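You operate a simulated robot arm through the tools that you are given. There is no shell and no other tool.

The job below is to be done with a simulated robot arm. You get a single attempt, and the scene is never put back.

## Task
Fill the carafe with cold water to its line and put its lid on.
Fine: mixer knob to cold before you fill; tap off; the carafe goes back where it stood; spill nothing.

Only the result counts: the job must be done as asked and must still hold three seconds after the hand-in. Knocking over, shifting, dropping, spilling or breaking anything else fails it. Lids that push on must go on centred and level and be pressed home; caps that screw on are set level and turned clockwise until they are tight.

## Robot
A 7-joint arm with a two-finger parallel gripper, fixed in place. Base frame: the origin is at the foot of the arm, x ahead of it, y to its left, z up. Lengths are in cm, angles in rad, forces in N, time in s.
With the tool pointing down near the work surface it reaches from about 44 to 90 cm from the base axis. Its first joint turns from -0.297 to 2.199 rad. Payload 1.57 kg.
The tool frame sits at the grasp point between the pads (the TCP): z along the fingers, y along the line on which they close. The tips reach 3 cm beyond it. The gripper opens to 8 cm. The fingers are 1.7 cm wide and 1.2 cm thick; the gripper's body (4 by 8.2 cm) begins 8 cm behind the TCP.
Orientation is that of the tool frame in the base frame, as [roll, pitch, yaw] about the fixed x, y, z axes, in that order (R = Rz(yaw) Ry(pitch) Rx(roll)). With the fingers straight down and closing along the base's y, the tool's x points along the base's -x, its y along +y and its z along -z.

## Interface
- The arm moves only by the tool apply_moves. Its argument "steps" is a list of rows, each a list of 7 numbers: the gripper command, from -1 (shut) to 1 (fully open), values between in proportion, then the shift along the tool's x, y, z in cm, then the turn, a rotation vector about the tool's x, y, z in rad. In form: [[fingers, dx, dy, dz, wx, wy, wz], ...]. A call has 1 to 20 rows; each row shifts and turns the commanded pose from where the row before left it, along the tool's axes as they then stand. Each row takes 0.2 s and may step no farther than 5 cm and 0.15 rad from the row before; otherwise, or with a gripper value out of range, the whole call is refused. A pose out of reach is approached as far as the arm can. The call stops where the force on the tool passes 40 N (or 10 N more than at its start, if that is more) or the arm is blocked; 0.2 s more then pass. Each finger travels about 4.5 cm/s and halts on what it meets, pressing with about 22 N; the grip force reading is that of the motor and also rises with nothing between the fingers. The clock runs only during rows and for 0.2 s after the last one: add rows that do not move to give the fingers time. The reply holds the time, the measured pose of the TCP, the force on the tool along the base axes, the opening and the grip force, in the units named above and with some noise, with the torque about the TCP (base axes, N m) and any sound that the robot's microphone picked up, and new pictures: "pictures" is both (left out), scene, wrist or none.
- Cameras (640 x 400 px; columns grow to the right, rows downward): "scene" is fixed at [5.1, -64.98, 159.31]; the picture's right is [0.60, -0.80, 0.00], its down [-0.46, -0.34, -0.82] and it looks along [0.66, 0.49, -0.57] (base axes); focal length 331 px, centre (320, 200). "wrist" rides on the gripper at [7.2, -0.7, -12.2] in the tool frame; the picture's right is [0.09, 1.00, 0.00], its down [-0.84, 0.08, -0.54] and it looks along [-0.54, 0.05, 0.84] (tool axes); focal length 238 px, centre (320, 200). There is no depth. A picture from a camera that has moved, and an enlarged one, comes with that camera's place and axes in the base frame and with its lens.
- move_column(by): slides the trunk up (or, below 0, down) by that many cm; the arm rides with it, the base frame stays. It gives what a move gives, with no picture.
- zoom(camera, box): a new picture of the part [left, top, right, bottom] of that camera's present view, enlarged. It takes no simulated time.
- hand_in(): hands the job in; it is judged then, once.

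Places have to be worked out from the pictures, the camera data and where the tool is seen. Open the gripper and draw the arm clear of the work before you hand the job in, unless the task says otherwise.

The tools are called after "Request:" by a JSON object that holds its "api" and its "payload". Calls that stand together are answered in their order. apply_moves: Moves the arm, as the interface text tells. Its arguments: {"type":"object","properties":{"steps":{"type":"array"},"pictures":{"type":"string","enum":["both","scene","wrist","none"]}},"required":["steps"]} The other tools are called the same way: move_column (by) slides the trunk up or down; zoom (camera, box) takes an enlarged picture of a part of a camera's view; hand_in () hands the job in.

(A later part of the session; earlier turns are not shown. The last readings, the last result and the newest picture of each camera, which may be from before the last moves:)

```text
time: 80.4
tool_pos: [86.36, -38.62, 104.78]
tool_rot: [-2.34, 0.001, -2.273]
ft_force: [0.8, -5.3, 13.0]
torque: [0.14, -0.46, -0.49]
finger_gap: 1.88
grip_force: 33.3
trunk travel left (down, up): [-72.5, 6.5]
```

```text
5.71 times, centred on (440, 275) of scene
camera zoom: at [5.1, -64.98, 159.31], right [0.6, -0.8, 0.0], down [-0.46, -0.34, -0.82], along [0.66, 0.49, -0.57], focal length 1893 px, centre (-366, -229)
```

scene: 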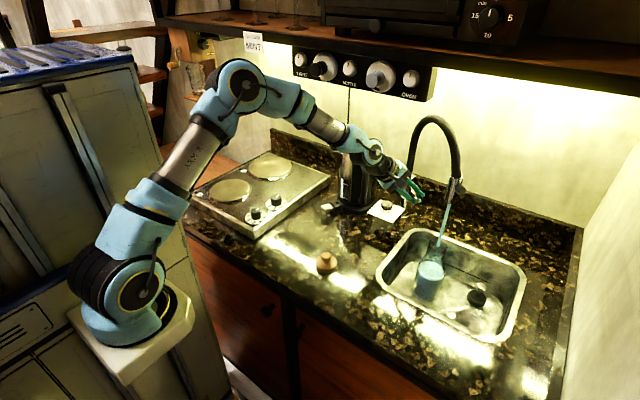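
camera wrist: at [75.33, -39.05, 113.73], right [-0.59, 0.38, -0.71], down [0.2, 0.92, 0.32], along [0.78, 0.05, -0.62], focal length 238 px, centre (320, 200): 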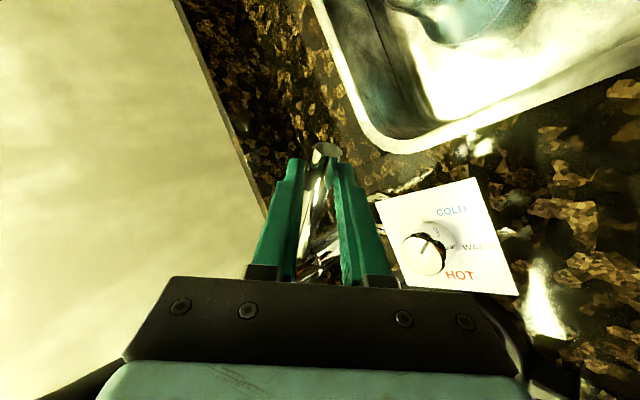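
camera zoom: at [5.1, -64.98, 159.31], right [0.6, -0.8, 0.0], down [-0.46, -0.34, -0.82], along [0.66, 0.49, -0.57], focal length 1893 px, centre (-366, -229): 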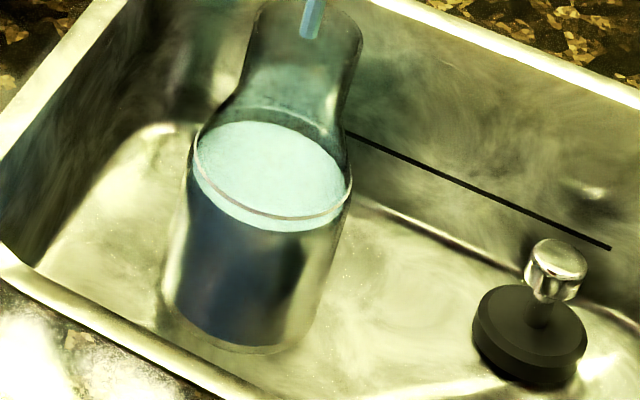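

About 1 cm (15 px) remains. I'll wait 0.6 s more, then swing the lever back counter-clockwise to its closed stop, leaving a small margin to top up.

Request:
{"api": "apply_moves", "payload": {"steps": [[-0.9, 0, 0, 0, 0, 0, 0], [-0.9, 0, 0, 0, 0, 0, 0], [-0.9, 0, 0, 0, 0, 0, 0], [-0.9, 0.19, -0.364, 0.375, 0, -0.0358, -0.0348], [-0.9, 0.19, -0.364, 0.375, 0, -0.0358, -0.0348], [-0.9, 0.06, -0.205, 0.21, 0, 0, 0], [-0.9, 0.06, -0.205, 0.21, 0, 0, 0], [-0.9, 0.03, -0.1, 0.1, 0, 0, 0]], "pictures": "both"}}

Request:
{"api": "zoom", "payload": {"camera": "scene", "box": [410, 240, 470, 310]}}

Request:
{"api": "zoom", "payload": {"camera": "scene", "box": [380, 150, 470, 250]}}

```text
time: 82.2
tool_pos: [87.36, -40.14, 104.74]
tool_rot: [-2.342, 0.002, -2.171]
ft_force: [-0.2, 4.2, 9.9]
torque: [0.73, -0.76, 0.32]
finger_gap: 1.79
grip_force: 33.0
trunk travel left (down, up): [-72.5, 6.5]
camera wrist: at [76.53, -41.49, 113.68], right [-0.62, 0.32, -0.71], down [0.11, 0.94, 0.32], along [0.77, 0.13, -0.62], focal length 238 px, centre (320, 200)
```

scene: 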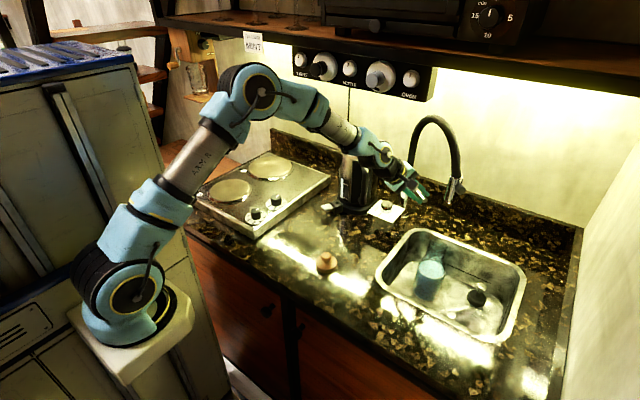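
wrist: 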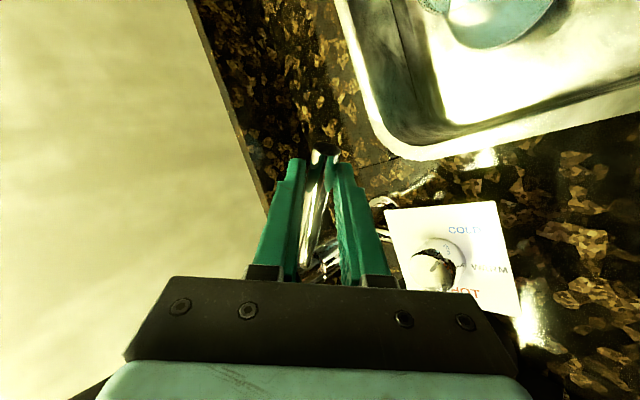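

```text
5.71 times, centred on (440, 275) of scene
camera zoom: at [5.1, -64.98, 159.31], right [0.6, -0.8, 0.0], down [-0.46, -0.34, -0.82], along [0.66, 0.49, -0.57], focal length 1893 px, centre (-366, -229)
```

zoom: 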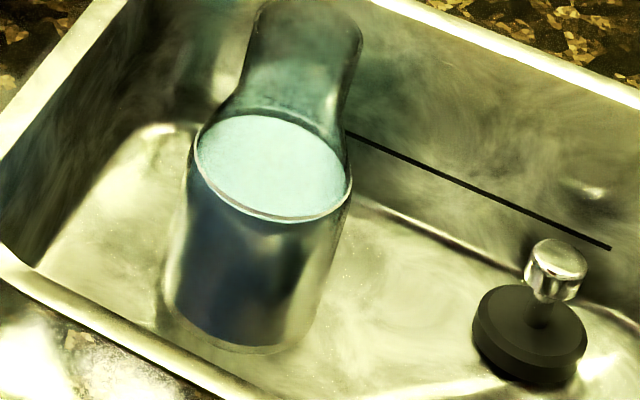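

```text
4.00 times, centred on (425, 200) of scene
camera zoom: at [5.1, -64.98, 159.31], right [0.6, -0.8, 0.0], down [-0.46, -0.34, -0.82], along [0.66, 0.49, -0.57], focal length 1325 px, centre (-100, 200)
```

zoom: 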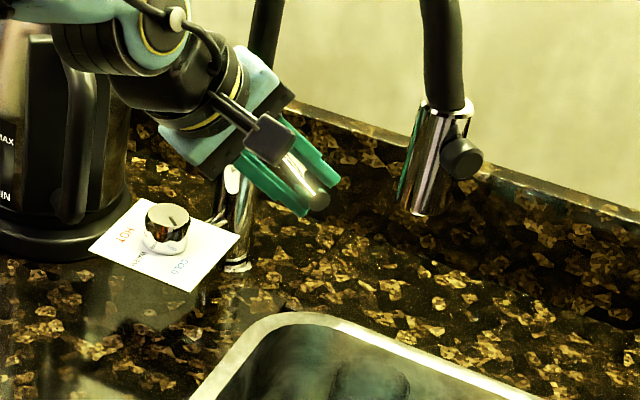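

The stream stopped. I'll zoom in closely to compare the water surface with the line.

Request:
{"api": "zoom", "payload": {"camera": "scene", "box": [425, 250, 455, 285]}}

Request:
{"api": "zoom", "payload": {"camera": "scene", "box": [435, 180, 475, 250]}}

```text
11.43 times, centred on (440, 268) of scene
camera zoom: at [5.1, -64.98, 159.31], right [0.6, -0.8, 0.0], down [-0.46, -0.34, -0.82], along [0.66, 0.49, -0.57], focal length 3786 px, centre (-1051, -571)
```

zoom: 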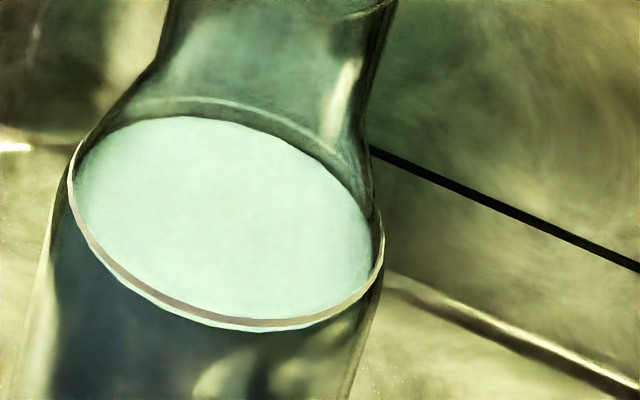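

```text
5.71 times, centred on (455, 215) of scene
camera zoom: at [5.1, -64.98, 159.31], right [0.6, -0.8, 0.0], down [-0.46, -0.34, -0.82], along [0.66, 0.49, -0.57], focal length 1893 px, centre (-451, 114)
```

zoom: 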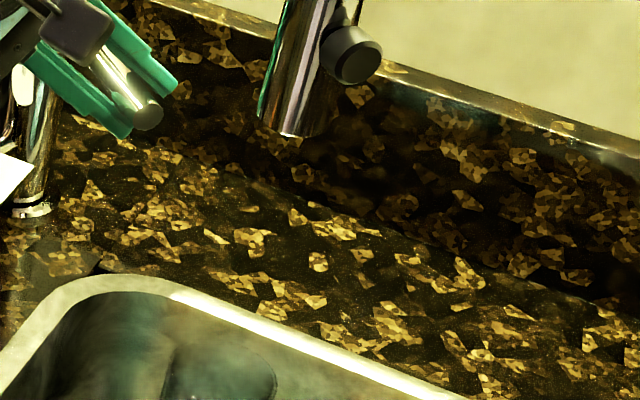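

The surface is about 0.4 cm below the line. I'll give a brief pulse of water: swing the lever open the same way and immediately back closed.

Request:
{"api": "apply_moves", "payload": {"steps": [[-0.9, -0.06, 0.205, -0.21, 0, 0, 0], [-0.9, -0.09, 0.305, -0.31, 0, 0, 0], [-0.9, -0.19, 0.364, -0.375, 0, 0.0358, 0.0348], [-0.9, -0.19, 0.364, -0.375, 0, 0.0358, 0.0348], [-0.9, 0.19, -0.364, 0.375, 0, -0.0358, -0.0348], [-0.9, 0.19, -0.364, 0.375, 0, -0.0358, -0.0348], [-0.9, 0.06, -0.205, 0.21, 0, 0, 0], [-0.9, 0.09, -0.305, 0.31, 0, 0, 0], [-0.9, 0, 0, 0, 0, 0, 0]], "pictures": "both"}}

Request:
{"api": "zoom", "payload": {"camera": "scene", "box": [425, 250, 455, 285]}}

Request:
{"api": "zoom", "payload": {"camera": "scene", "box": [380, 150, 470, 250]}}

```text
time: 84.2
tool_pos: [87.33, -40.19, 104.76]
tool_rot: [-2.343, 0.003, -2.171]
ft_force: [0.9, 4.1, 4.6]
torque: [0.79, -0.78, 0.29]
finger_gap: 1.79
grip_force: 32.6
trunk travel left (down, up): [-72.5, 6.5]
camera wrist: at [76.51, -41.58, 113.67], right [-0.62, 0.32, -0.71], down [0.11, 0.94, 0.32], along [0.77, 0.12, -0.62], focal length 238 px, centre (320, 200)
```

scene: 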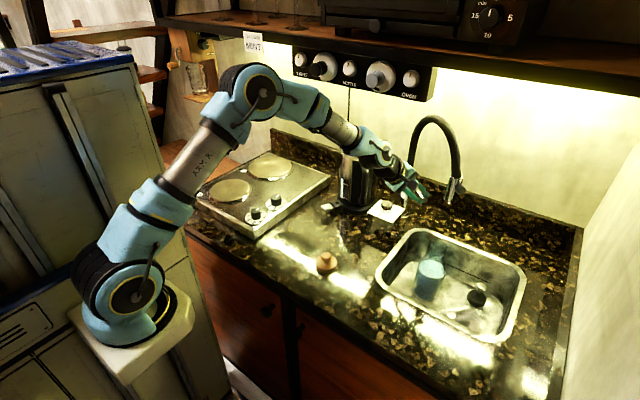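
wrist: 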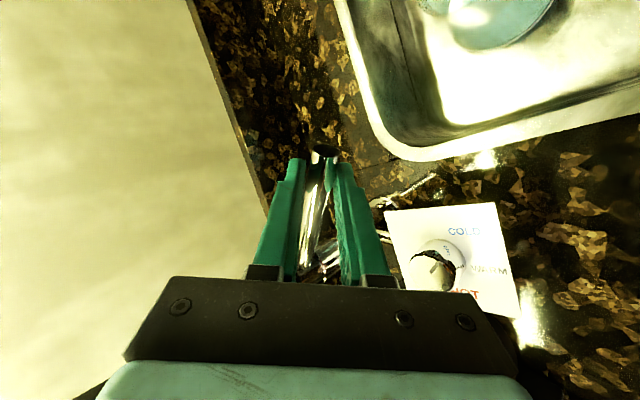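

```text
11.43 times, centred on (440, 268) of scene
camera zoom: at [5.1, -64.98, 159.31], right [0.6, -0.8, 0.0], down [-0.46, -0.34, -0.82], along [0.66, 0.49, -0.57], focal length 3786 px, centre (-1051, -571)
```

zoom: 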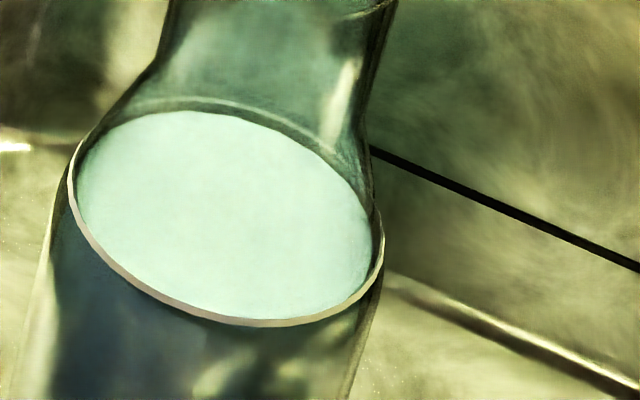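

```text
4.00 times, centred on (425, 200) of scene
camera zoom: at [5.1, -64.98, 159.31], right [0.6, -0.8, 0.0], down [-0.46, -0.34, -0.82], along [0.66, 0.49, -0.57], focal length 1325 px, centre (-100, 200)
```

zoom: 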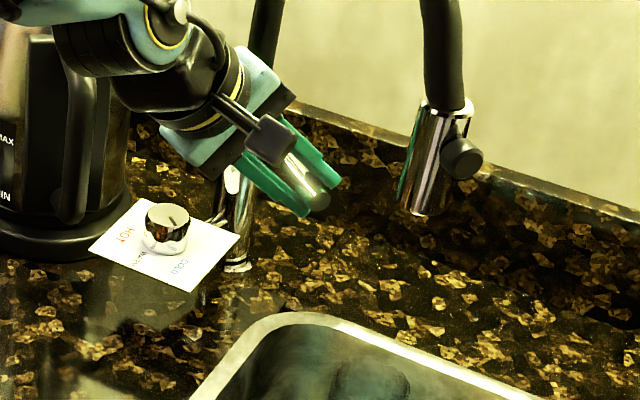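

The surface rose to just about the ring. I'll zoom in on the near edge of the ring to judge the remaining gap.

Request:
{"api": "zoom", "payload": {"camera": "scene", "box": [433, 272, 453, 285]}}

Request:
{"api": "zoom", "payload": {"camera": "scene", "box": [425, 255, 440, 275]}}

Request:
{"api": "zoom", "payload": {"camera": "scene", "box": [428, 255, 450, 268]}}

```text
16.00 times, centred on (443, 278) of scene
camera zoom: at [5.1, -64.98, 159.31], right [0.6, -0.8, 0.0], down [-0.46, -0.34, -0.82], along [0.66, 0.49, -0.57], focal length 5301 px, centre (-1648, -1056)
```

zoom: 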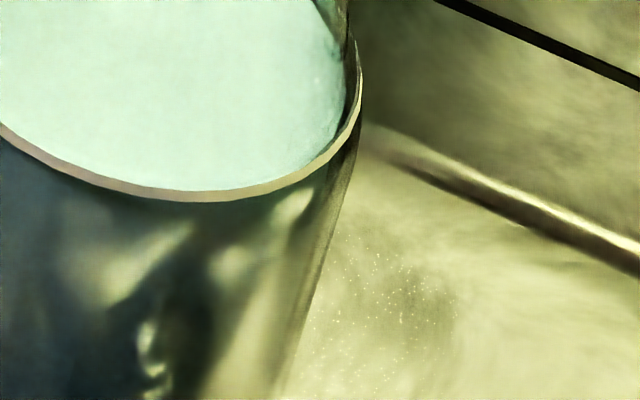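

```text
16.00 times, centred on (432, 265) of scene
camera zoom: at [5.1, -64.98, 159.31], right [0.6, -0.8, 0.0], down [-0.46, -0.34, -0.82], along [0.66, 0.49, -0.57], focal length 5301 px, centre (-1480, -840)
```

zoom: 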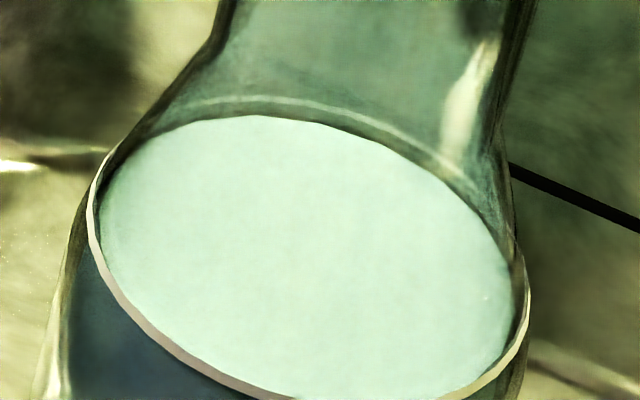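

```text
16.00 times, centred on (439, 262) of scene
camera zoom: at [5.1, -64.98, 159.31], right [0.6, -0.8, 0.0], down [-0.46, -0.34, -0.82], along [0.66, 0.49, -0.57], focal length 5301 px, centre (-1584, -784)
```

zoom: 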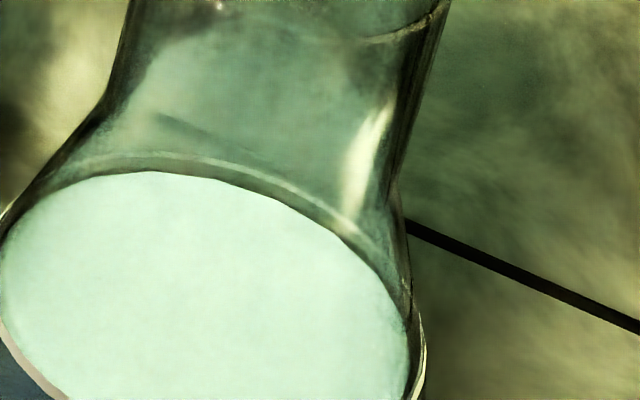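

The level is about 0.2 cm below the line, and the last pulse added about 0.19 cm. One more identical pulse should land on it.

Request:
{"api": "apply_moves", "payload": {"steps": [[-0.9, -0.06, 0.205, -0.21, 0, 0, 0], [-0.9, -0.09, 0.305, -0.31, 0, 0, 0], [-0.9, -0.19, 0.364, -0.375, 0, 0.0358, 0.0348], [-0.9, -0.19, 0.364, -0.375, 0, 0.0358, 0.0348], [-0.9, 0.19, -0.364, 0.375, 0, -0.0358, -0.0348], [-0.9, 0.19, -0.364, 0.375, 0, -0.0358, -0.0348], [-0.9, 0.06, -0.205, 0.21, 0, 0, 0], [-0.9, 0.09, -0.305, 0.31, 0, 0, 0], [-0.9, 0, 0, 0, 0, 0, 0]], "pictures": "both"}}

Request:
{"api": "zoom", "payload": {"camera": "scene", "box": [425, 250, 455, 285]}}

Request:
{"api": "zoom", "payload": {"camera": "scene", "box": [428, 255, 450, 268]}}

Request:
{"api": "zoom", "payload": {"camera": "scene", "box": [433, 272, 453, 285]}}

Request:
{"api": "zoom", "payload": {"camera": "scene", "box": [380, 150, 470, 250]}}

```text
time: 86.2
tool_pos: [87.4, -40.21, 104.78]
tool_rot: [-2.342, 0.001, -2.171]
ft_force: [-2.2, 2.4, 5.0]
torque: [0.74, -0.7, 0.26]
finger_gap: 1.8
grip_force: 32.8
trunk travel left (down, up): [-72.5, 6.5]
camera wrist: at [76.47, -41.62, 113.67], right [-0.62, 0.32, -0.71], down [0.11, 0.94, 0.32], along [0.77, 0.12, -0.62], focal length 238 px, centre (320, 200)
```

scene: 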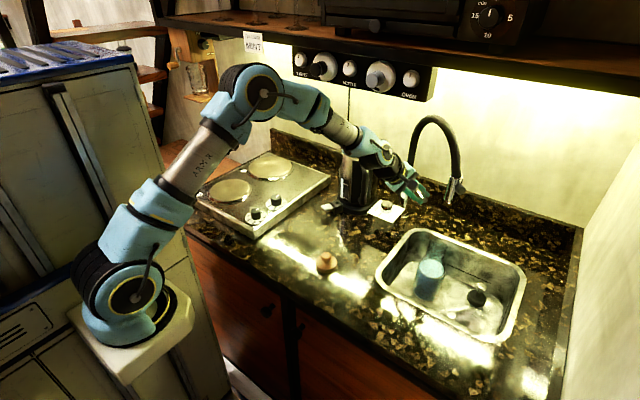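
wrist: 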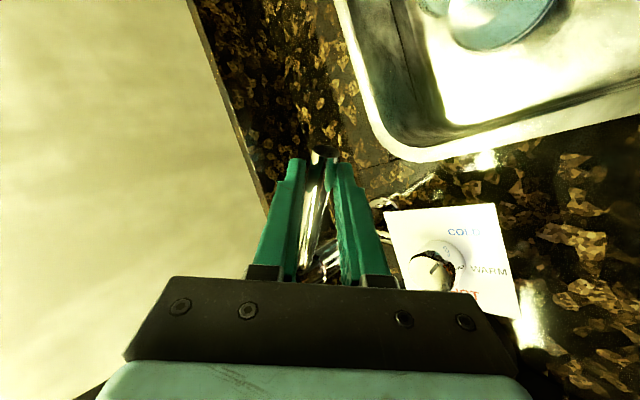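

```text
11.43 times, centred on (440, 268) of scene
camera zoom: at [5.1, -64.98, 159.31], right [0.6, -0.8, 0.0], down [-0.46, -0.34, -0.82], along [0.66, 0.49, -0.57], focal length 3786 px, centre (-1051, -571)
```

zoom: 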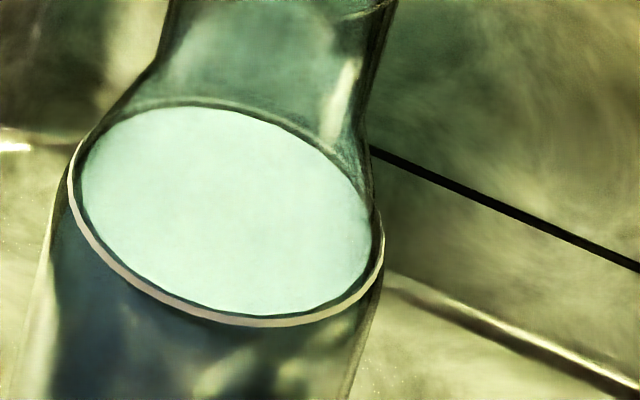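

```text
16.00 times, centred on (439, 262) of scene
camera zoom: at [5.1, -64.98, 159.31], right [0.6, -0.8, 0.0], down [-0.46, -0.34, -0.82], along [0.66, 0.49, -0.57], focal length 5301 px, centre (-1584, -784)
```

zoom: 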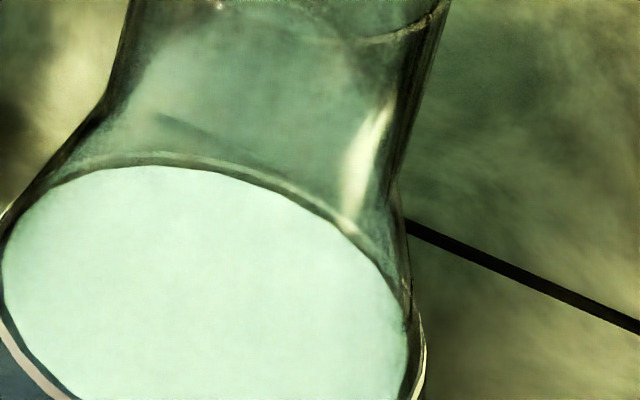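

```text
16.00 times, centred on (443, 278) of scene
camera zoom: at [5.1, -64.98, 159.31], right [0.6, -0.8, 0.0], down [-0.46, -0.34, -0.82], along [0.66, 0.49, -0.57], focal length 5301 px, centre (-1648, -1056)
```

zoom: 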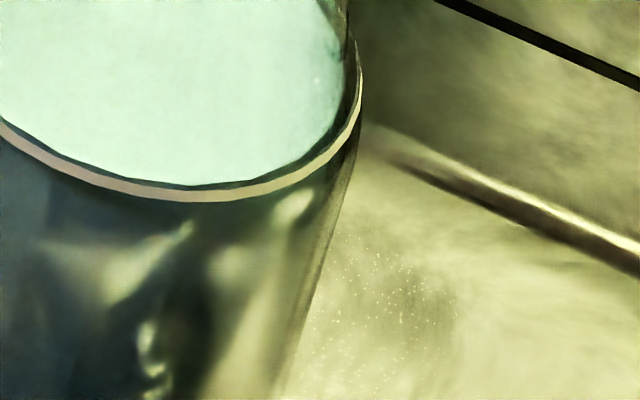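

```text
4.00 times, centred on (425, 200) of scene
camera zoom: at [5.1, -64.98, 159.31], right [0.6, -0.8, 0.0], down [-0.46, -0.34, -0.82], along [0.66, 0.49, -0.57], focal length 1325 px, centre (-100, 200)
```

zoom: 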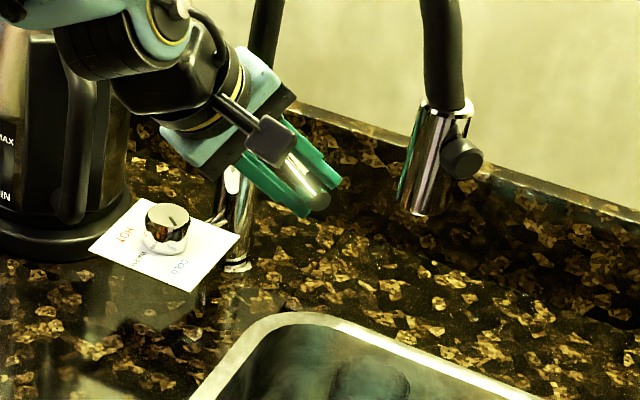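

The surface now matches the line on both near and far sides, and the stream is off. I'll push the lever a little more counter-clockwise to be sure it's at its closed stop.

Request:
{"api": "apply_moves", "payload": {"steps": [[-0.9, 0.06, -0.205, 0.21, 0, 0, 0], [-0.9, 0.06, -0.205, 0.21, 0, 0, 0], [-0.9, 0, 0, 0, 0, 0, 0]], "pictures": "scene"}}

Request:
{"api": "zoom", "payload": {"camera": "scene", "box": [380, 150, 450, 210]}}

```text
time: 87.0
tool_pos: [87.5, -40.53, 104.62]
tool_rot: [-2.346, -0.001, -2.171]
ft_force: [-25.1, 22.8, 0.2]
torque: [0.62, -0.14, -0.26]
finger_gap: 1.81
grip_force: 33.0
trunk travel left (down, up): [-72.5, 6.5]
```

scene: 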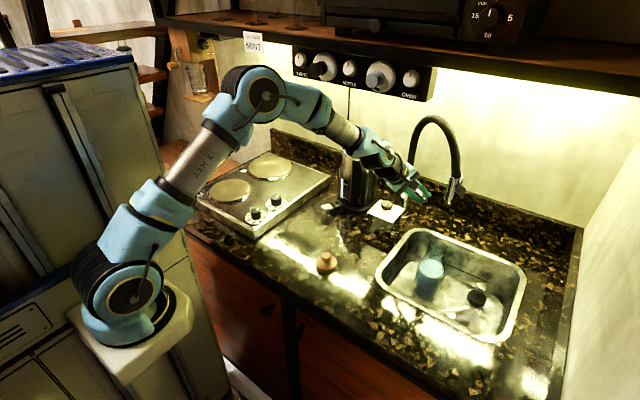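

```text
6.67 times, centred on (415, 180) of scene
camera zoom: at [5.1, -64.98, 159.31], right [0.6, -0.8, 0.0], down [-0.46, -0.34, -0.82], along [0.66, 0.49, -0.57], focal length 2209 px, centre (-313, 333)
```

zoom: 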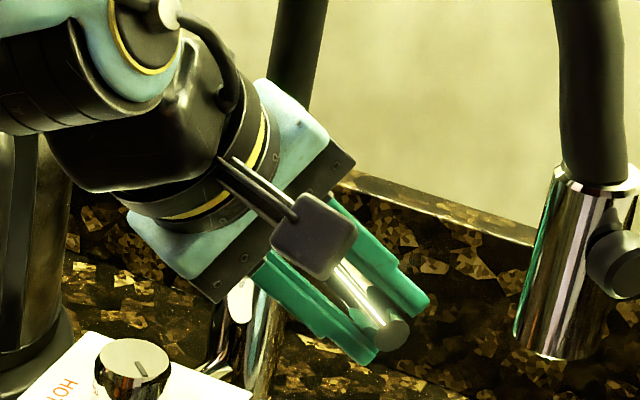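

The lever is hard against its stop (34 N) and fully closed. I'll relieve the force, open the fingers, and back straight out along the tool axis.

Request:
{"api": "apply_moves", "payload": {"steps": [[-0.9, -0.04, 0.14, -0.14, 0, 0, 0], [-0.9, -0.04, 0.14, -0.14, 0, 0, 0], [-0.5, 0, 0, 0, 0, 0, 0], [-0.1, 0, 0, 0, 0, 0, 0], [0.1, 0, 0, 0, 0, 0, 0], [0.1, 0, 0, 0, 0, 0, 0]], "pictures": "both"}}

Request:
{"api": "zoom", "payload": {"camera": "scene", "box": [380, 150, 470, 250]}}

Request:
{"api": "zoom", "payload": {"camera": "wrist", "box": [240, 100, 420, 290]}}

```text
time: 88.4
tool_pos: [87.53, -40.51, 104.77]
tool_rot: [-2.342, 0.002, -2.173]
ft_force: [0.6, -0.6, 0.3]
torque: [0.03, -0.05, -0.03]
finger_gap: 4.39
grip_force: 0.1
trunk travel left (down, up): [-72.5, 6.5]
camera wrist: at [76.6, -41.83, 113.66], right [-0.62, 0.32, -0.71], down [0.11, 0.94, 0.32], along [0.77, 0.12, -0.62], focal length 238 px, centre (320, 200)
```

scene: 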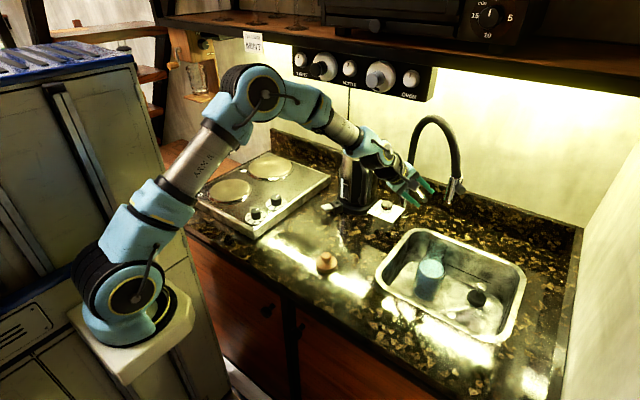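
wrist: 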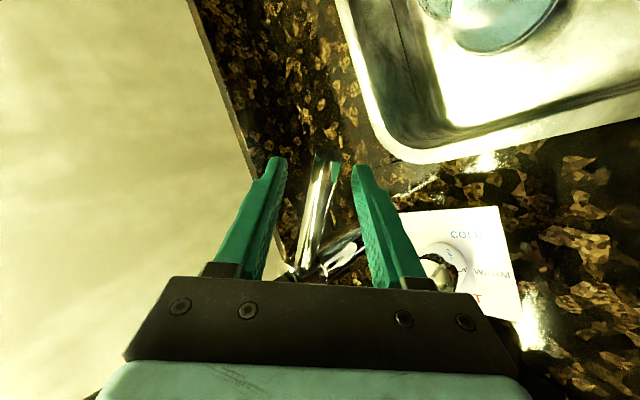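

```text
4.00 times, centred on (425, 200) of scene
camera zoom: at [5.1, -64.98, 159.31], right [0.6, -0.8, 0.0], down [-0.46, -0.34, -0.82], along [0.66, 0.49, -0.57], focal length 1325 px, centre (-100, 200)
```

zoom: 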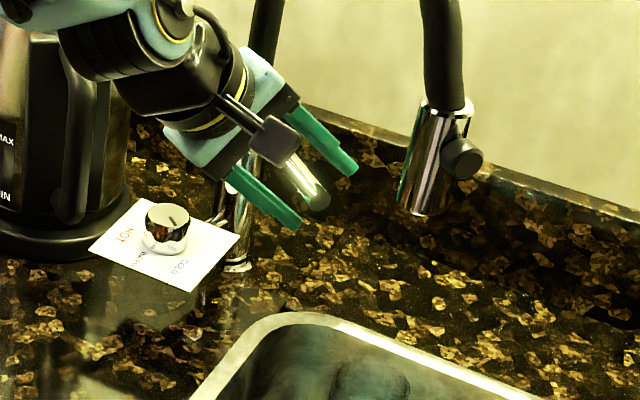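

```text
2.11 times, centred on (330, 195) of wrist
camera zoom: at [76.6, -41.83, 113.66], right [-0.62, 0.32, -0.71], down [0.11, 0.94, 0.32], along [0.77, 0.12, -0.62], focal length 502 px, centre (299, 210)
```

zoom: 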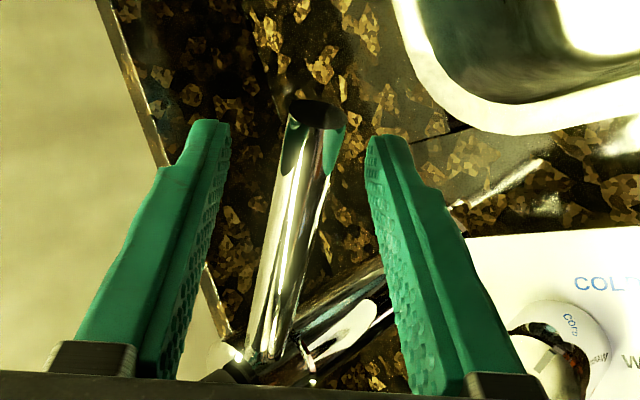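

The fingers are free of the rod and the lever stayed closed. I'll back out along the tool axis and return to the open space in front of the sink.

Request:
{"api": "apply_moves", "payload": {"steps": [[0.1, 0, 0, -1.75, 0, 0, 0], [0.1, 0, 0, -1.75, 0, 0, 0], [0.1, 0, 0, -1.75, 0, 0, 0], [0.1, 0, 0, -1.75, 0, 0, 0], [0.1, 2.02, 0.84, -0.63, 0, 0, 0], [0.1, 2.02, 0.84, -0.63, 0, 0, 0], [0.1, 2.02, 0.84, -0.63, 0, 0, 0], [0.1, 2.02, 0.84, -0.63, 0, 0, 0], [0.1, 2.02, 0.84, -0.63, 0, 0, 0], [0.1, 2.02, 0.84, -0.63, 0, 0, 0], [0.1, 0, 0, 0, 0, 0, 0]], "pictures": "both"}}

Request:
{"api": "zoom", "payload": {"camera": "scene", "box": [370, 150, 510, 310]}}

```text
time: 90.8
tool_pos: [71.21, -44.13, 108.68]
tool_rot: [-2.341, 0.002, -2.173]
ft_force: [0.8, 0.1, -0.4]
torque: [0.02, 0.01, 0.01]
finger_gap: 4.39
grip_force: 0.2
trunk travel left (down, up): [-72.5, 6.5]
camera wrist: at [60.41, -45.51, 117.51], right [-0.62, 0.32, -0.71], down [0.11, 0.94, 0.32], along [0.77, 0.12, -0.62], focal length 238 px, centre (320, 200)
```

scene: 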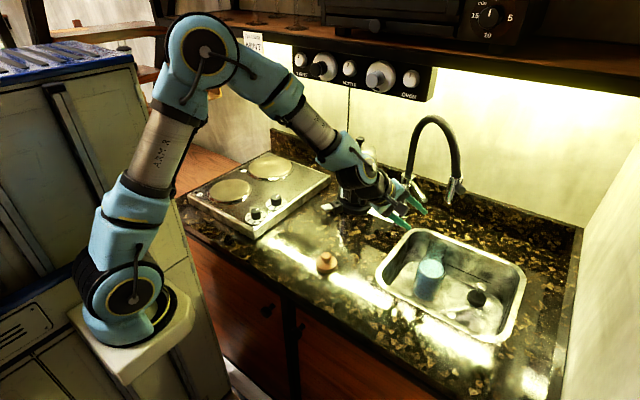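
wrist: 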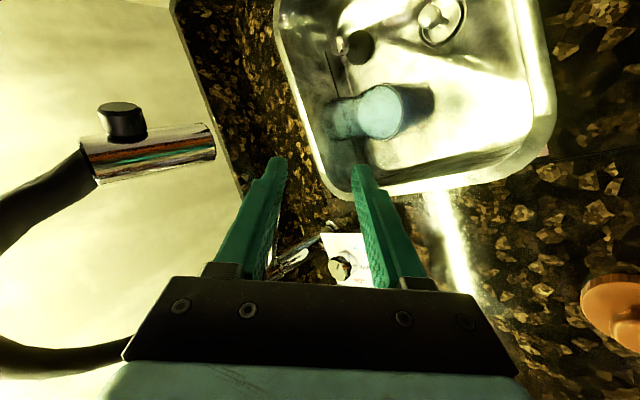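

```text
2.50 times, centred on (440, 230) of scene
camera zoom: at [5.1, -64.98, 159.31], right [0.6, -0.8, 0.0], down [-0.46, -0.34, -0.82], along [0.66, 0.49, -0.57], focal length 828 px, centre (20, 125)
```

zoom: 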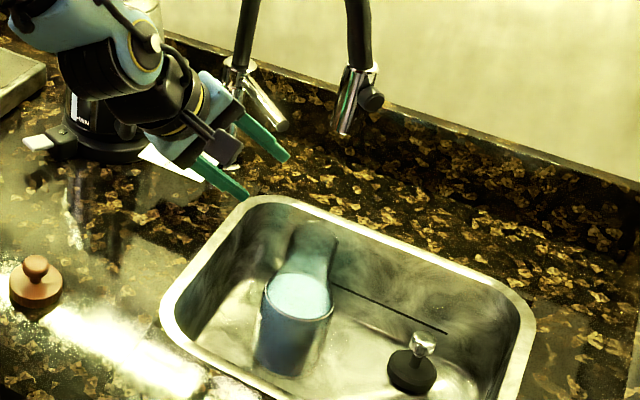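

Everything looks right: carafe filled and tap off. I'll roll the hand back 90° to the neck-gripping orientation with the fingers open.

Request:
{"api": "apply_moves", "payload": {"steps": [[0.3, 0, 0, 0, 0, 0, 0.1428], [0.5, 0, 0, 0, 0, 0, 0.1428], [0.8, 0, 0, 0, 0, 0, 0.1428], [1, 0, 0, 0, 0, 0, 0.1428], [1, 0, 0, 0, 0, 0, 0.1428], [1, 0, 0, 0, 0, 0, 0.1428], [1, 0, 0, 0, 0, 0, 0.1428], [1, 0, 0, 0, 0, 0, 0.1428], [1, 0, 0, 0, 0, 0, 0.1428], [1, 0, 0, 0, 0, 0, 0.1428], [1, 0, 0, 0, 0, 0, 0.1428], [1, 0, 0, 0, 0, 0, 0]], "pictures": "both"}}

Request:
{"api": "zoom", "payload": {"camera": "wrist", "box": [220, 0, 440, 200]}}

```text
time: 93.4
tool_pos: [71.28, -43.96, 108.58]
tool_rot: [3.138, 0.799, 2.537]
ft_force: [-0.4, 0.2, -0.2]
torque: [-0.03, -0.01, 0.02]
finger_gap: 8.01
grip_force: 0.0
trunk travel left (down, up): [-72.5, 6.5]
camera wrist: at [59.66, -36.96, 111.92], right [0.51, 0.86, -0.06], down [0.2, -0.05, 0.98], along [0.84, -0.51, -0.2], focal length 238 px, centre (320, 200)
```

scene: 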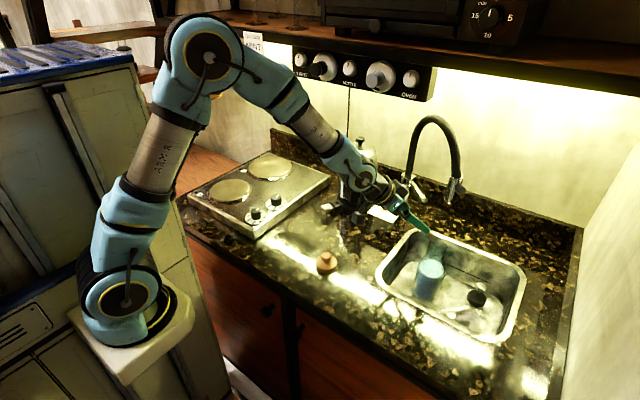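
wrist: 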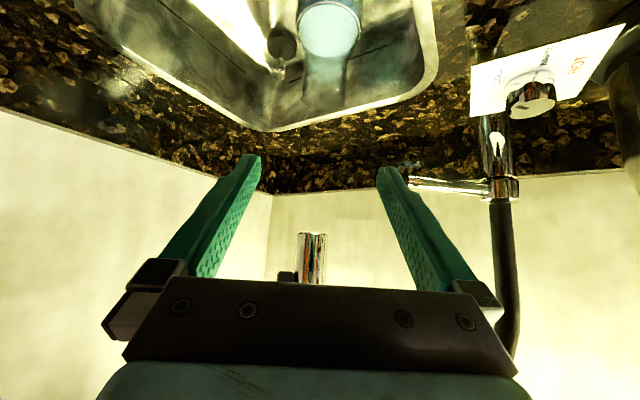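

```text
2.00 times, centred on (330, 100) of wrist
camera zoom: at [59.66, -36.96, 111.92], right [0.51, 0.86, -0.06], down [0.2, -0.05, 0.98], along [0.84, -0.51, -0.2], focal length 477 px, centre (300, 400)
```

zoom: 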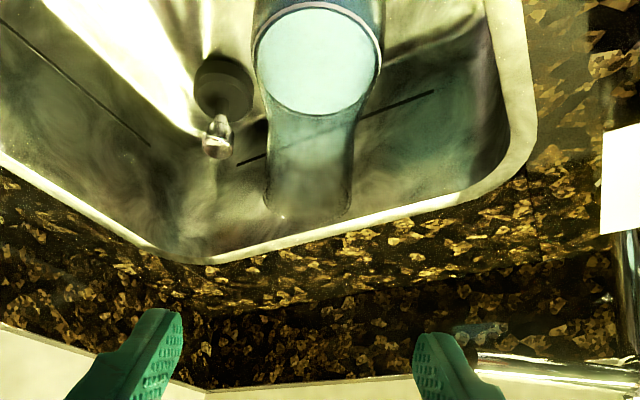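

Now I'll lower to neck height and advance toward the carafe, stopping short to check alignment.

Request:
{"api": "apply_moves", "payload": {"steps": [[1, 2.7, 0.03, 2.63, 0, 0, 0], [1, 2.7, 0.03, 2.63, 0, 0, 0], [1, 2.7, 0.03, 2.63, 0, 0, 0], [1, 2.7, 0.03, 2.63, 0, 0, 0], [1, -1.39, 0, 1.43, 0, 0, 0], [1, -1.39, 0, 1.43, 0, 0, 0], [1, -1.39, 0, 1.43, 0, 0, 0], [1, 0, 0, 0, 0, 0, 0]], "pictures": "both"}}

Request:
{"api": "zoom", "payload": {"camera": "wrist", "box": [220, 40, 420, 260]}}

Request:
{"api": "zoom", "payload": {"camera": "scene", "box": [400, 200, 490, 310]}}

```text
time: 95.2
tool_pos: [76.38, -47.41, 93.54]
tool_rot: [3.14, 0.801, 2.54]
ft_force: [-0.6, 0.5, -0.3]
torque: [-0.05, -0.01, 0.0]
finger_gap: 7.97
grip_force: 0.0
trunk travel left (down, up): [-72.5, 6.5]
camera wrist: at [64.69, -40.3, 96.88], right [0.51, 0.86, -0.07], down [0.2, -0.05, 0.98], along [0.84, -0.51, -0.2], focal length 238 px, centre (320, 200)
```

scene: 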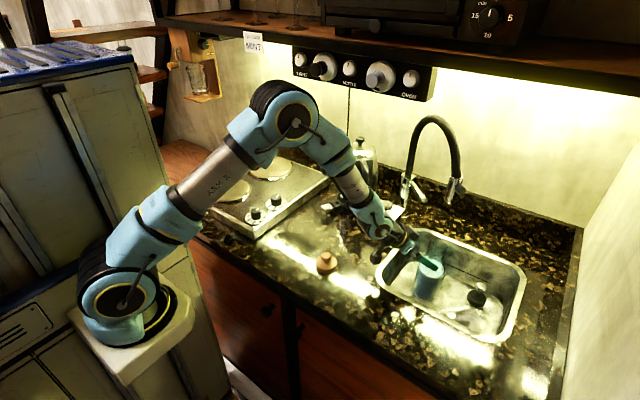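
wrist: 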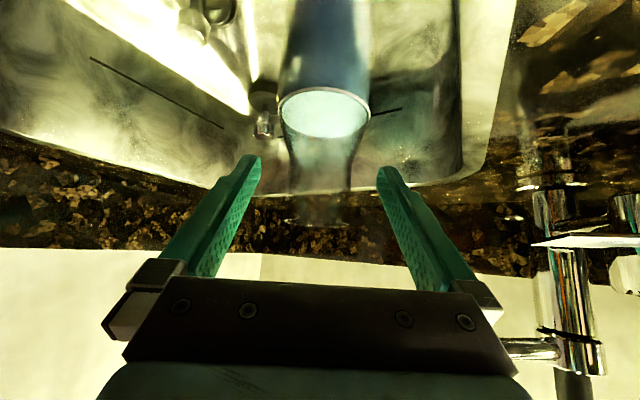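

```text
1.82 times, centred on (320, 150) of wrist
camera zoom: at [64.69, -40.3, 96.88], right [0.51, 0.86, -0.07], down [0.2, -0.05, 0.98], along [0.84, -0.51, -0.2], focal length 433 px, centre (320, 291)
```

zoom: 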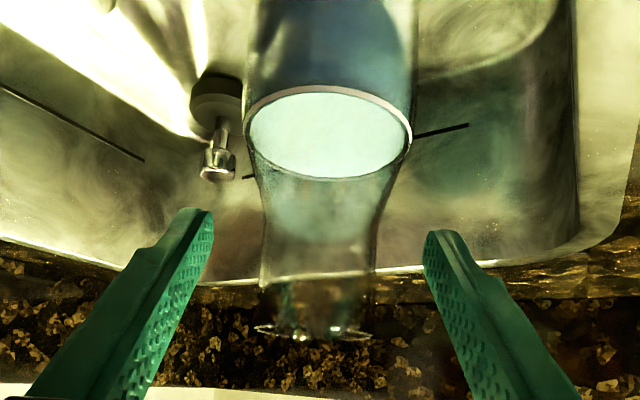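

```text
3.64 times, centred on (445, 255) of scene
camera zoom: at [5.1, -64.98, 159.31], right [0.6, -0.8, 0.0], down [-0.46, -0.34, -0.82], along [0.66, 0.49, -0.57], focal length 1205 px, centre (-134, 0)
```

zoom: 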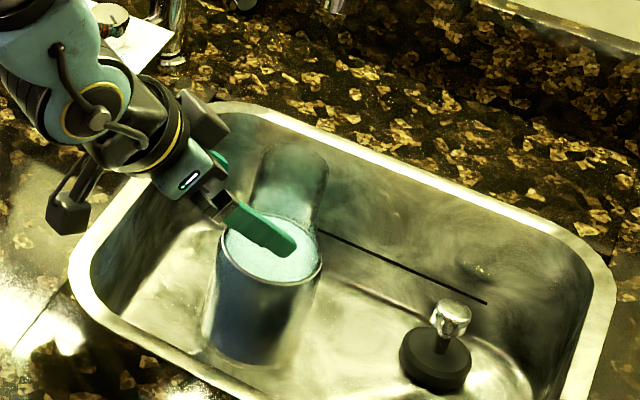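

Aligned, and the side view confirms the water is at the ring. I'll advance the last 4.5 cm around the neck.

Request:
{"api": "apply_moves", "payload": {"steps": [[1, -1.05, 0.03, 1.08, 0, 0, 0], [1, -1.05, 0.03, 1.08, 0, 0, 0], [1, -1.04, 0.02, 1.07, 0, 0, 0], [1, 0, 0, 0, 0, 0, 0]], "pictures": "both"}}

Request:
{"api": "zoom", "payload": {"camera": "wrist", "box": [220, 60, 420, 260]}}

```text
time: 96.2
tool_pos: [80.09, -49.85, 93.58]
tool_rot: [3.14, 0.8, 2.539]
ft_force: [0.1, 0.2, -0.3]
torque: [0.0, 0.0, -0.01]
finger_gap: 8.01
grip_force: 0.0
trunk travel left (down, up): [-72.5, 6.5]
camera wrist: at [68.46, -42.76, 96.86], right [0.51, 0.86, -0.07], down [0.2, -0.05, 0.98], along [0.84, -0.51, -0.2], focal length 238 px, centre (320, 200)
```

scene: 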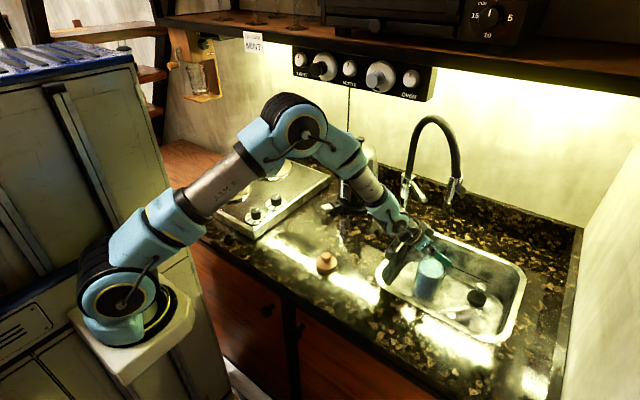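
wrist: 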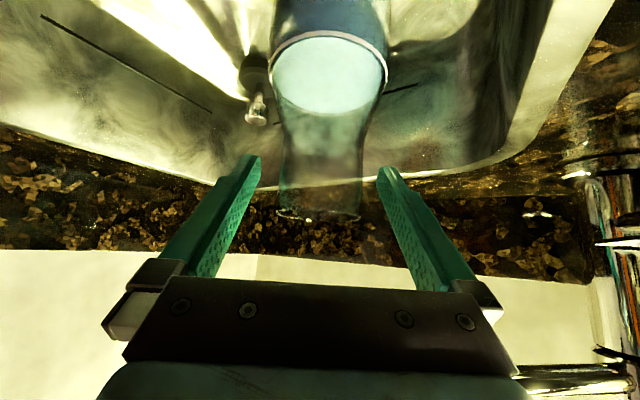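

```text
2.00 times, centred on (320, 160) of wrist
camera zoom: at [68.46, -42.76, 96.86], right [0.51, 0.86, -0.07], down [0.2, -0.05, 0.98], along [0.84, -0.51, -0.2], focal length 477 px, centre (320, 280)
```

zoom: 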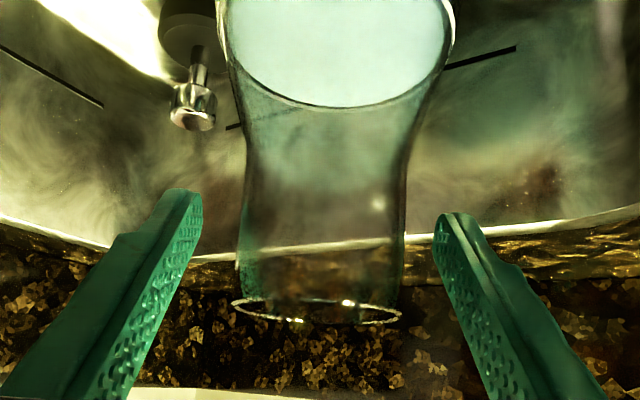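

The neck is centred. I'll close on it gently.

Request:
{"api": "apply_moves", "payload": {"steps": [[0.6, 0, 0, 0, 0, 0, 0], [0.4, 0, 0, 0, 0, 0, 0], [0.2, 0, 0, 0, 0, 0, 0], [0, 0, 0, 0, 0, 0, 0], [-0.4, 0, 0, 0, 0, 0, 0], [-0.6, 0, 0, 0, 0, 0, 0], [-0.6, 0, 0, 0, 0, 0, 0]], "pictures": "none"}}

```text
time: 97.8
tool_pos: [80.21, -49.94, 93.63]
tool_rot: [3.139, 0.8, 2.54]
ft_force: [-0.3, 0.7, 0.7]
torque: [-0.13, 0.11, 0.0]
finger_gap: 5.11
grip_force: 21.7
trunk travel left (down, up): [-72.5, 6.5]
```

Gripped, gap 5.11. I'll lift slowly and check that the weight is carried.

Request:
{"api": "apply_moves", "payload": {"steps": [[-0.6, -0.143, 0, -0.139, 0, 0, 0], [-0.6, -0.215, 0, -0.209, 0, 0, 0], [-0.6, -0.358, 0, -0.348, 0, 0, 0], [-0.6, -0.358, 0, -0.348, 0, 0, 0], [-0.6, -0.358, 0, -0.348, 0, 0, 0], [-0.6, -0.358, 0, -0.348, 0, 0, 0], [-0.6, -0.358, 0, -0.348, 0, 0, 0], [-0.6, 0, 0, 0, 0, 0, 0]], "pictures": "both"}}

Request:
{"api": "zoom", "payload": {"camera": "wrist", "box": [220, 0, 420, 260]}}

Request:
{"api": "zoom", "payload": {"camera": "scene", "box": [400, 200, 490, 310]}}

```text
time: 99.6
tool_pos: [80.01, -49.89, 96.49]
tool_rot: [-3.141, 0.798, 2.539]
ft_force: [-0.2, -0.1, -8.8]
torque: [-0.02, 0.07, 0.02]
finger_gap: 5.14
grip_force: 22.3
trunk travel left (down, up): [-72.5, 6.5]
camera wrist: at [68.46, -42.79, 99.8], right [0.51, 0.86, -0.07], down [0.2, -0.05, 0.98], along [0.84, -0.51, -0.2], focal length 238 px, centre (320, 200)
```

scene: 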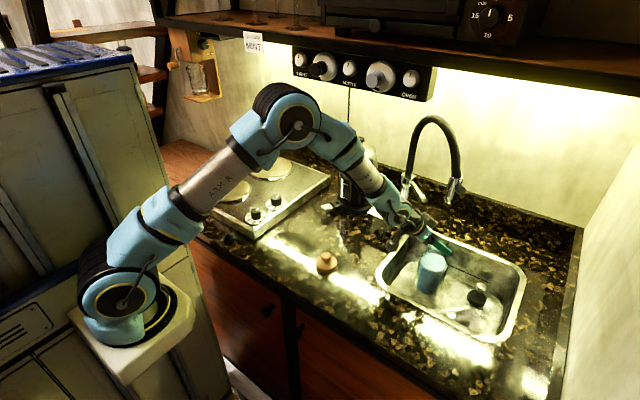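
wrist: 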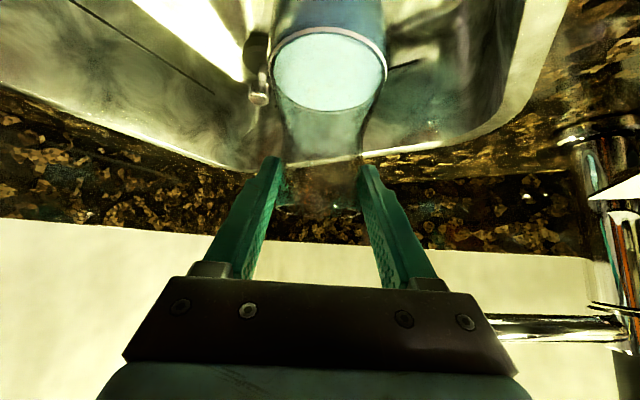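

```text
1.54 times, centred on (320, 130) of wrist
camera zoom: at [68.46, -42.79, 99.8], right [0.51, 0.86, -0.07], down [0.2, -0.05, 0.98], along [0.84, -0.51, -0.2], focal length 367 px, centre (320, 308)
```

zoom: 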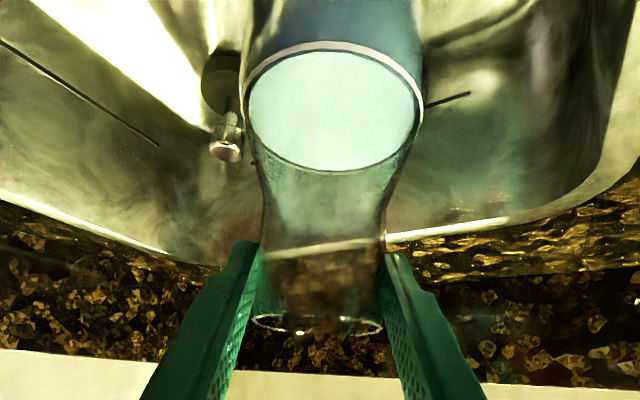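

```text
3.64 times, centred on (445, 255) of scene
camera zoom: at [5.1, -64.98, 159.31], right [0.6, -0.8, 0.0], down [-0.46, -0.34, -0.82], along [0.66, 0.49, -0.57], focal length 1205 px, centre (-134, 0)
```

zoom: 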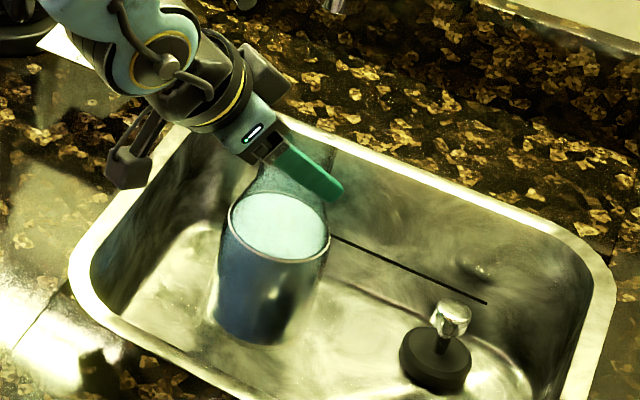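

The carafe hangs level at 8.8 N. I'll slide it back out from under the spout at moderate speed.

Request:
{"api": "apply_moves", "payload": {"steps": [[-0.6, 0.364, -0.358, -0.375, 0, 0, 0], [-0.6, 0.728, -0.715, -0.75, 0, 0, 0], [-0.6, 0.728, -0.715, -0.75, 0, 0, 0], [-0.6, 0.728, -0.715, -0.75, 0, 0, 0], [-0.6, 0.728, -0.715, -0.75, 0, 0, 0], [-0.6, 0.728, -0.715, -0.75, 0, 0, 0], [-0.6, 0.364, -0.358, -0.375, 0, 0, 0], [-0.6, -0.36, 0, -0.35, 0, 0, 0], [-0.6, -0.72, 0, -0.7, 0, 0, 0], [-0.6, -0.86, 0, -0.84, 0, 0, 0], [-0.6, -0.86, 0, -0.84, 0, 0, 0], [-0.6, -0.86, 0, -0.84, 0, 0, 0], [-0.6, -0.86, 0, -0.84, 0, 0, 0], [-0.6, -0.86, 0, -0.84, 0, 0, 0], [-0.6, -0.86, 0, -0.84, 0, 0, 0], [-0.6, 0, 0, 0, 0, 0, 0]], "pictures": "both"}}

Request:
{"api": "zoom", "payload": {"camera": "scene", "box": [370, 190, 490, 310]}}

```text
time: 103.0
tool_pos: [72.55, -49.7, 105.42]
tool_rot: [3.14, 0.801, 2.54]
ft_force: [-0.2, 0.5, -8.9]
torque: [0.04, 0.05, -0.05]
finger_gap: 5.1
grip_force: 21.8
trunk travel left (down, up): [-72.5, 6.5]
camera wrist: at [60.83, -42.7, 108.58], right [0.51, 0.86, -0.07], down [0.2, -0.05, 0.98], along [0.84, -0.51, -0.2], focal length 238 px, centre (320, 200)
```

scene: 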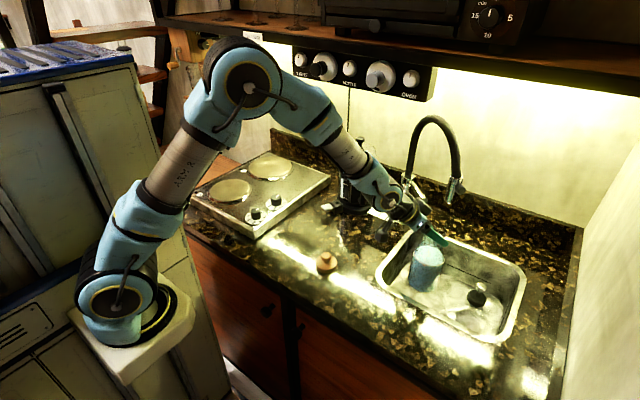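
wrist: 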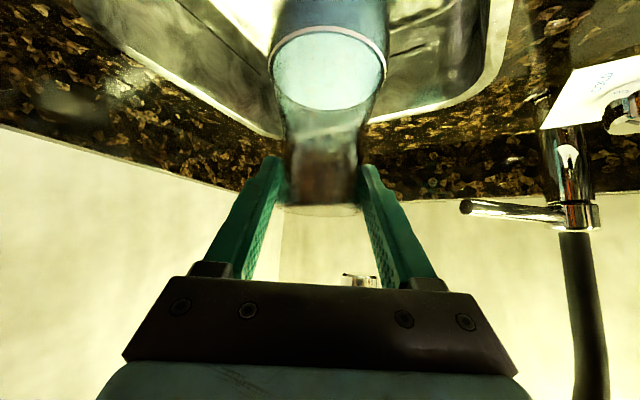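

```text
3.33 times, centred on (430, 250) of scene
camera zoom: at [5.1, -64.98, 159.31], right [0.6, -0.8, 0.0], down [-0.46, -0.34, -0.82], along [0.66, 0.49, -0.57], focal length 1104 px, centre (-47, 33)
```

zoom: 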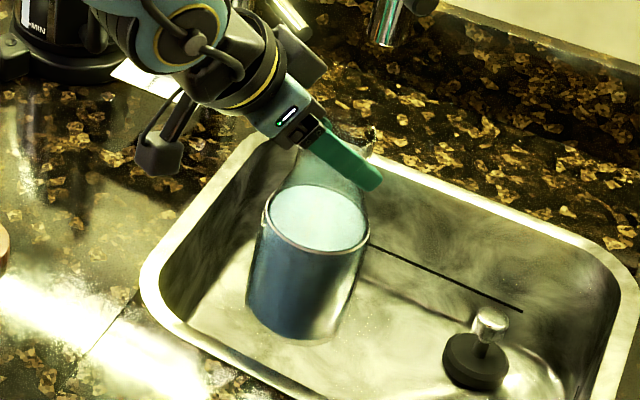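

The water is steady at the ring. I'll raise it above the rim and carry it back over its original spot.

Request:
{"api": "apply_moves", "payload": {"steps": [[-0.6, -0.43, 0, -0.42, 0, 0, 0], [-0.6, -0.86, 0, -0.84, 0, 0, 0], [-0.6, -0.86, 0, -0.84, 0, 0, 0], [-0.6, -0.86, 0, -0.84, 0, 0, 0], [-0.6, -0.86, 0, -0.84, 0, 0, 0], [-0.6, -0.43, 0, -0.42, 0, 0, 0], [-0.6, 0.443, -0.428, -0.456, 0, 0, 0], [-0.6, 0.886, -0.857, -0.913, 0, 0, 0], [-0.6, 0.886, -0.857, -0.913, 0, 0, 0], [-0.6, 0.886, -0.857, -0.913, 0, 0, 0], [-0.6, 0.886, -0.857, -0.913, 0, 0, 0], [-0.6, 0.886, -0.857, -0.913, 0, 0, 0], [-0.6, 0.886, -0.857, -0.913, 0, 0, 0], [-0.6, 0.886, -0.857, -0.913, 0, 0, 0], [-0.6, 0.886, -0.857, -0.913, 0, 0, 0], [-0.6, 0.886, -0.857, -0.913, 0, 0, 0], [-0.6, 0.886, -0.857, -0.913, 0, 0, 0], [-0.6, 0.443, -0.428, -0.456, 0, 0, 0], [-0.6, 0, 0, 0, 0, 0, 0]], "pictures": "both"}}

Request:
{"api": "zoom", "payload": {"camera": "scene", "box": [340, 210, 460, 330]}}

```text
time: 107.0
tool_pos: [55.42, -49.61, 111.19]
tool_rot: [3.139, 0.799, 2.539]
ft_force: [0.3, 0.4, -8.2]
torque: [0.07, 0.06, 0.03]
finger_gap: 5.07
grip_force: 22.1
trunk travel left (down, up): [-72.5, 6.5]
camera wrist: at [43.87, -42.58, 114.5], right [0.51, 0.86, -0.07], down [0.2, -0.05, 0.98], along [0.84, -0.51, -0.2], focal length 238 px, centre (320, 200)
```

scene: 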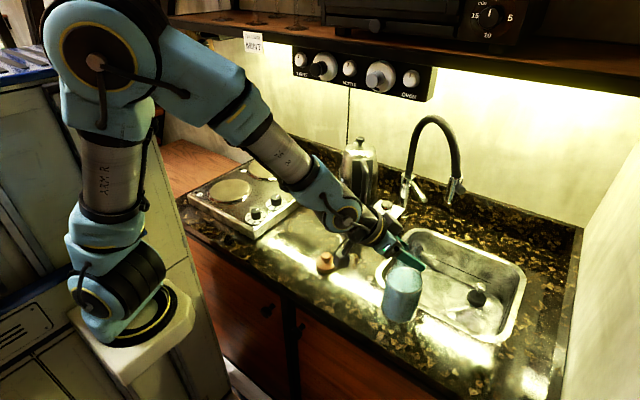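
wrist: 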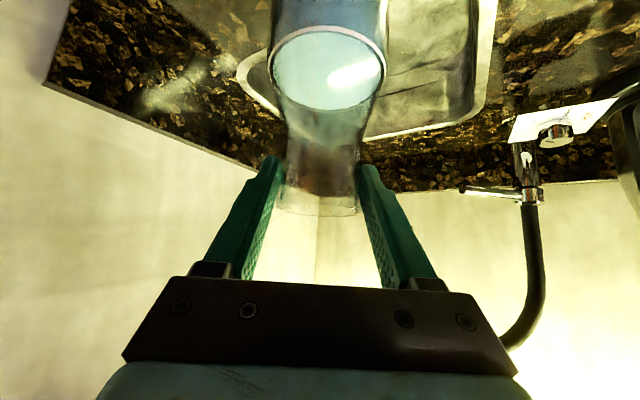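

```text
3.33 times, centred on (400, 270) of scene
camera zoom: at [5.1, -64.98, 159.31], right [0.6, -0.8, 0.0], down [-0.46, -0.34, -0.82], along [0.66, 0.49, -0.57], focal length 1104 px, centre (53, -33)
```

zoom: 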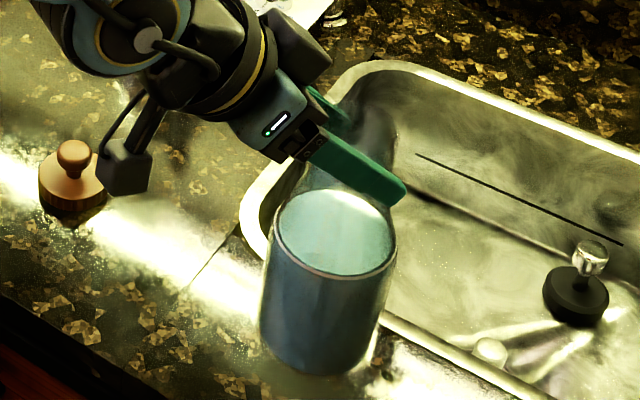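

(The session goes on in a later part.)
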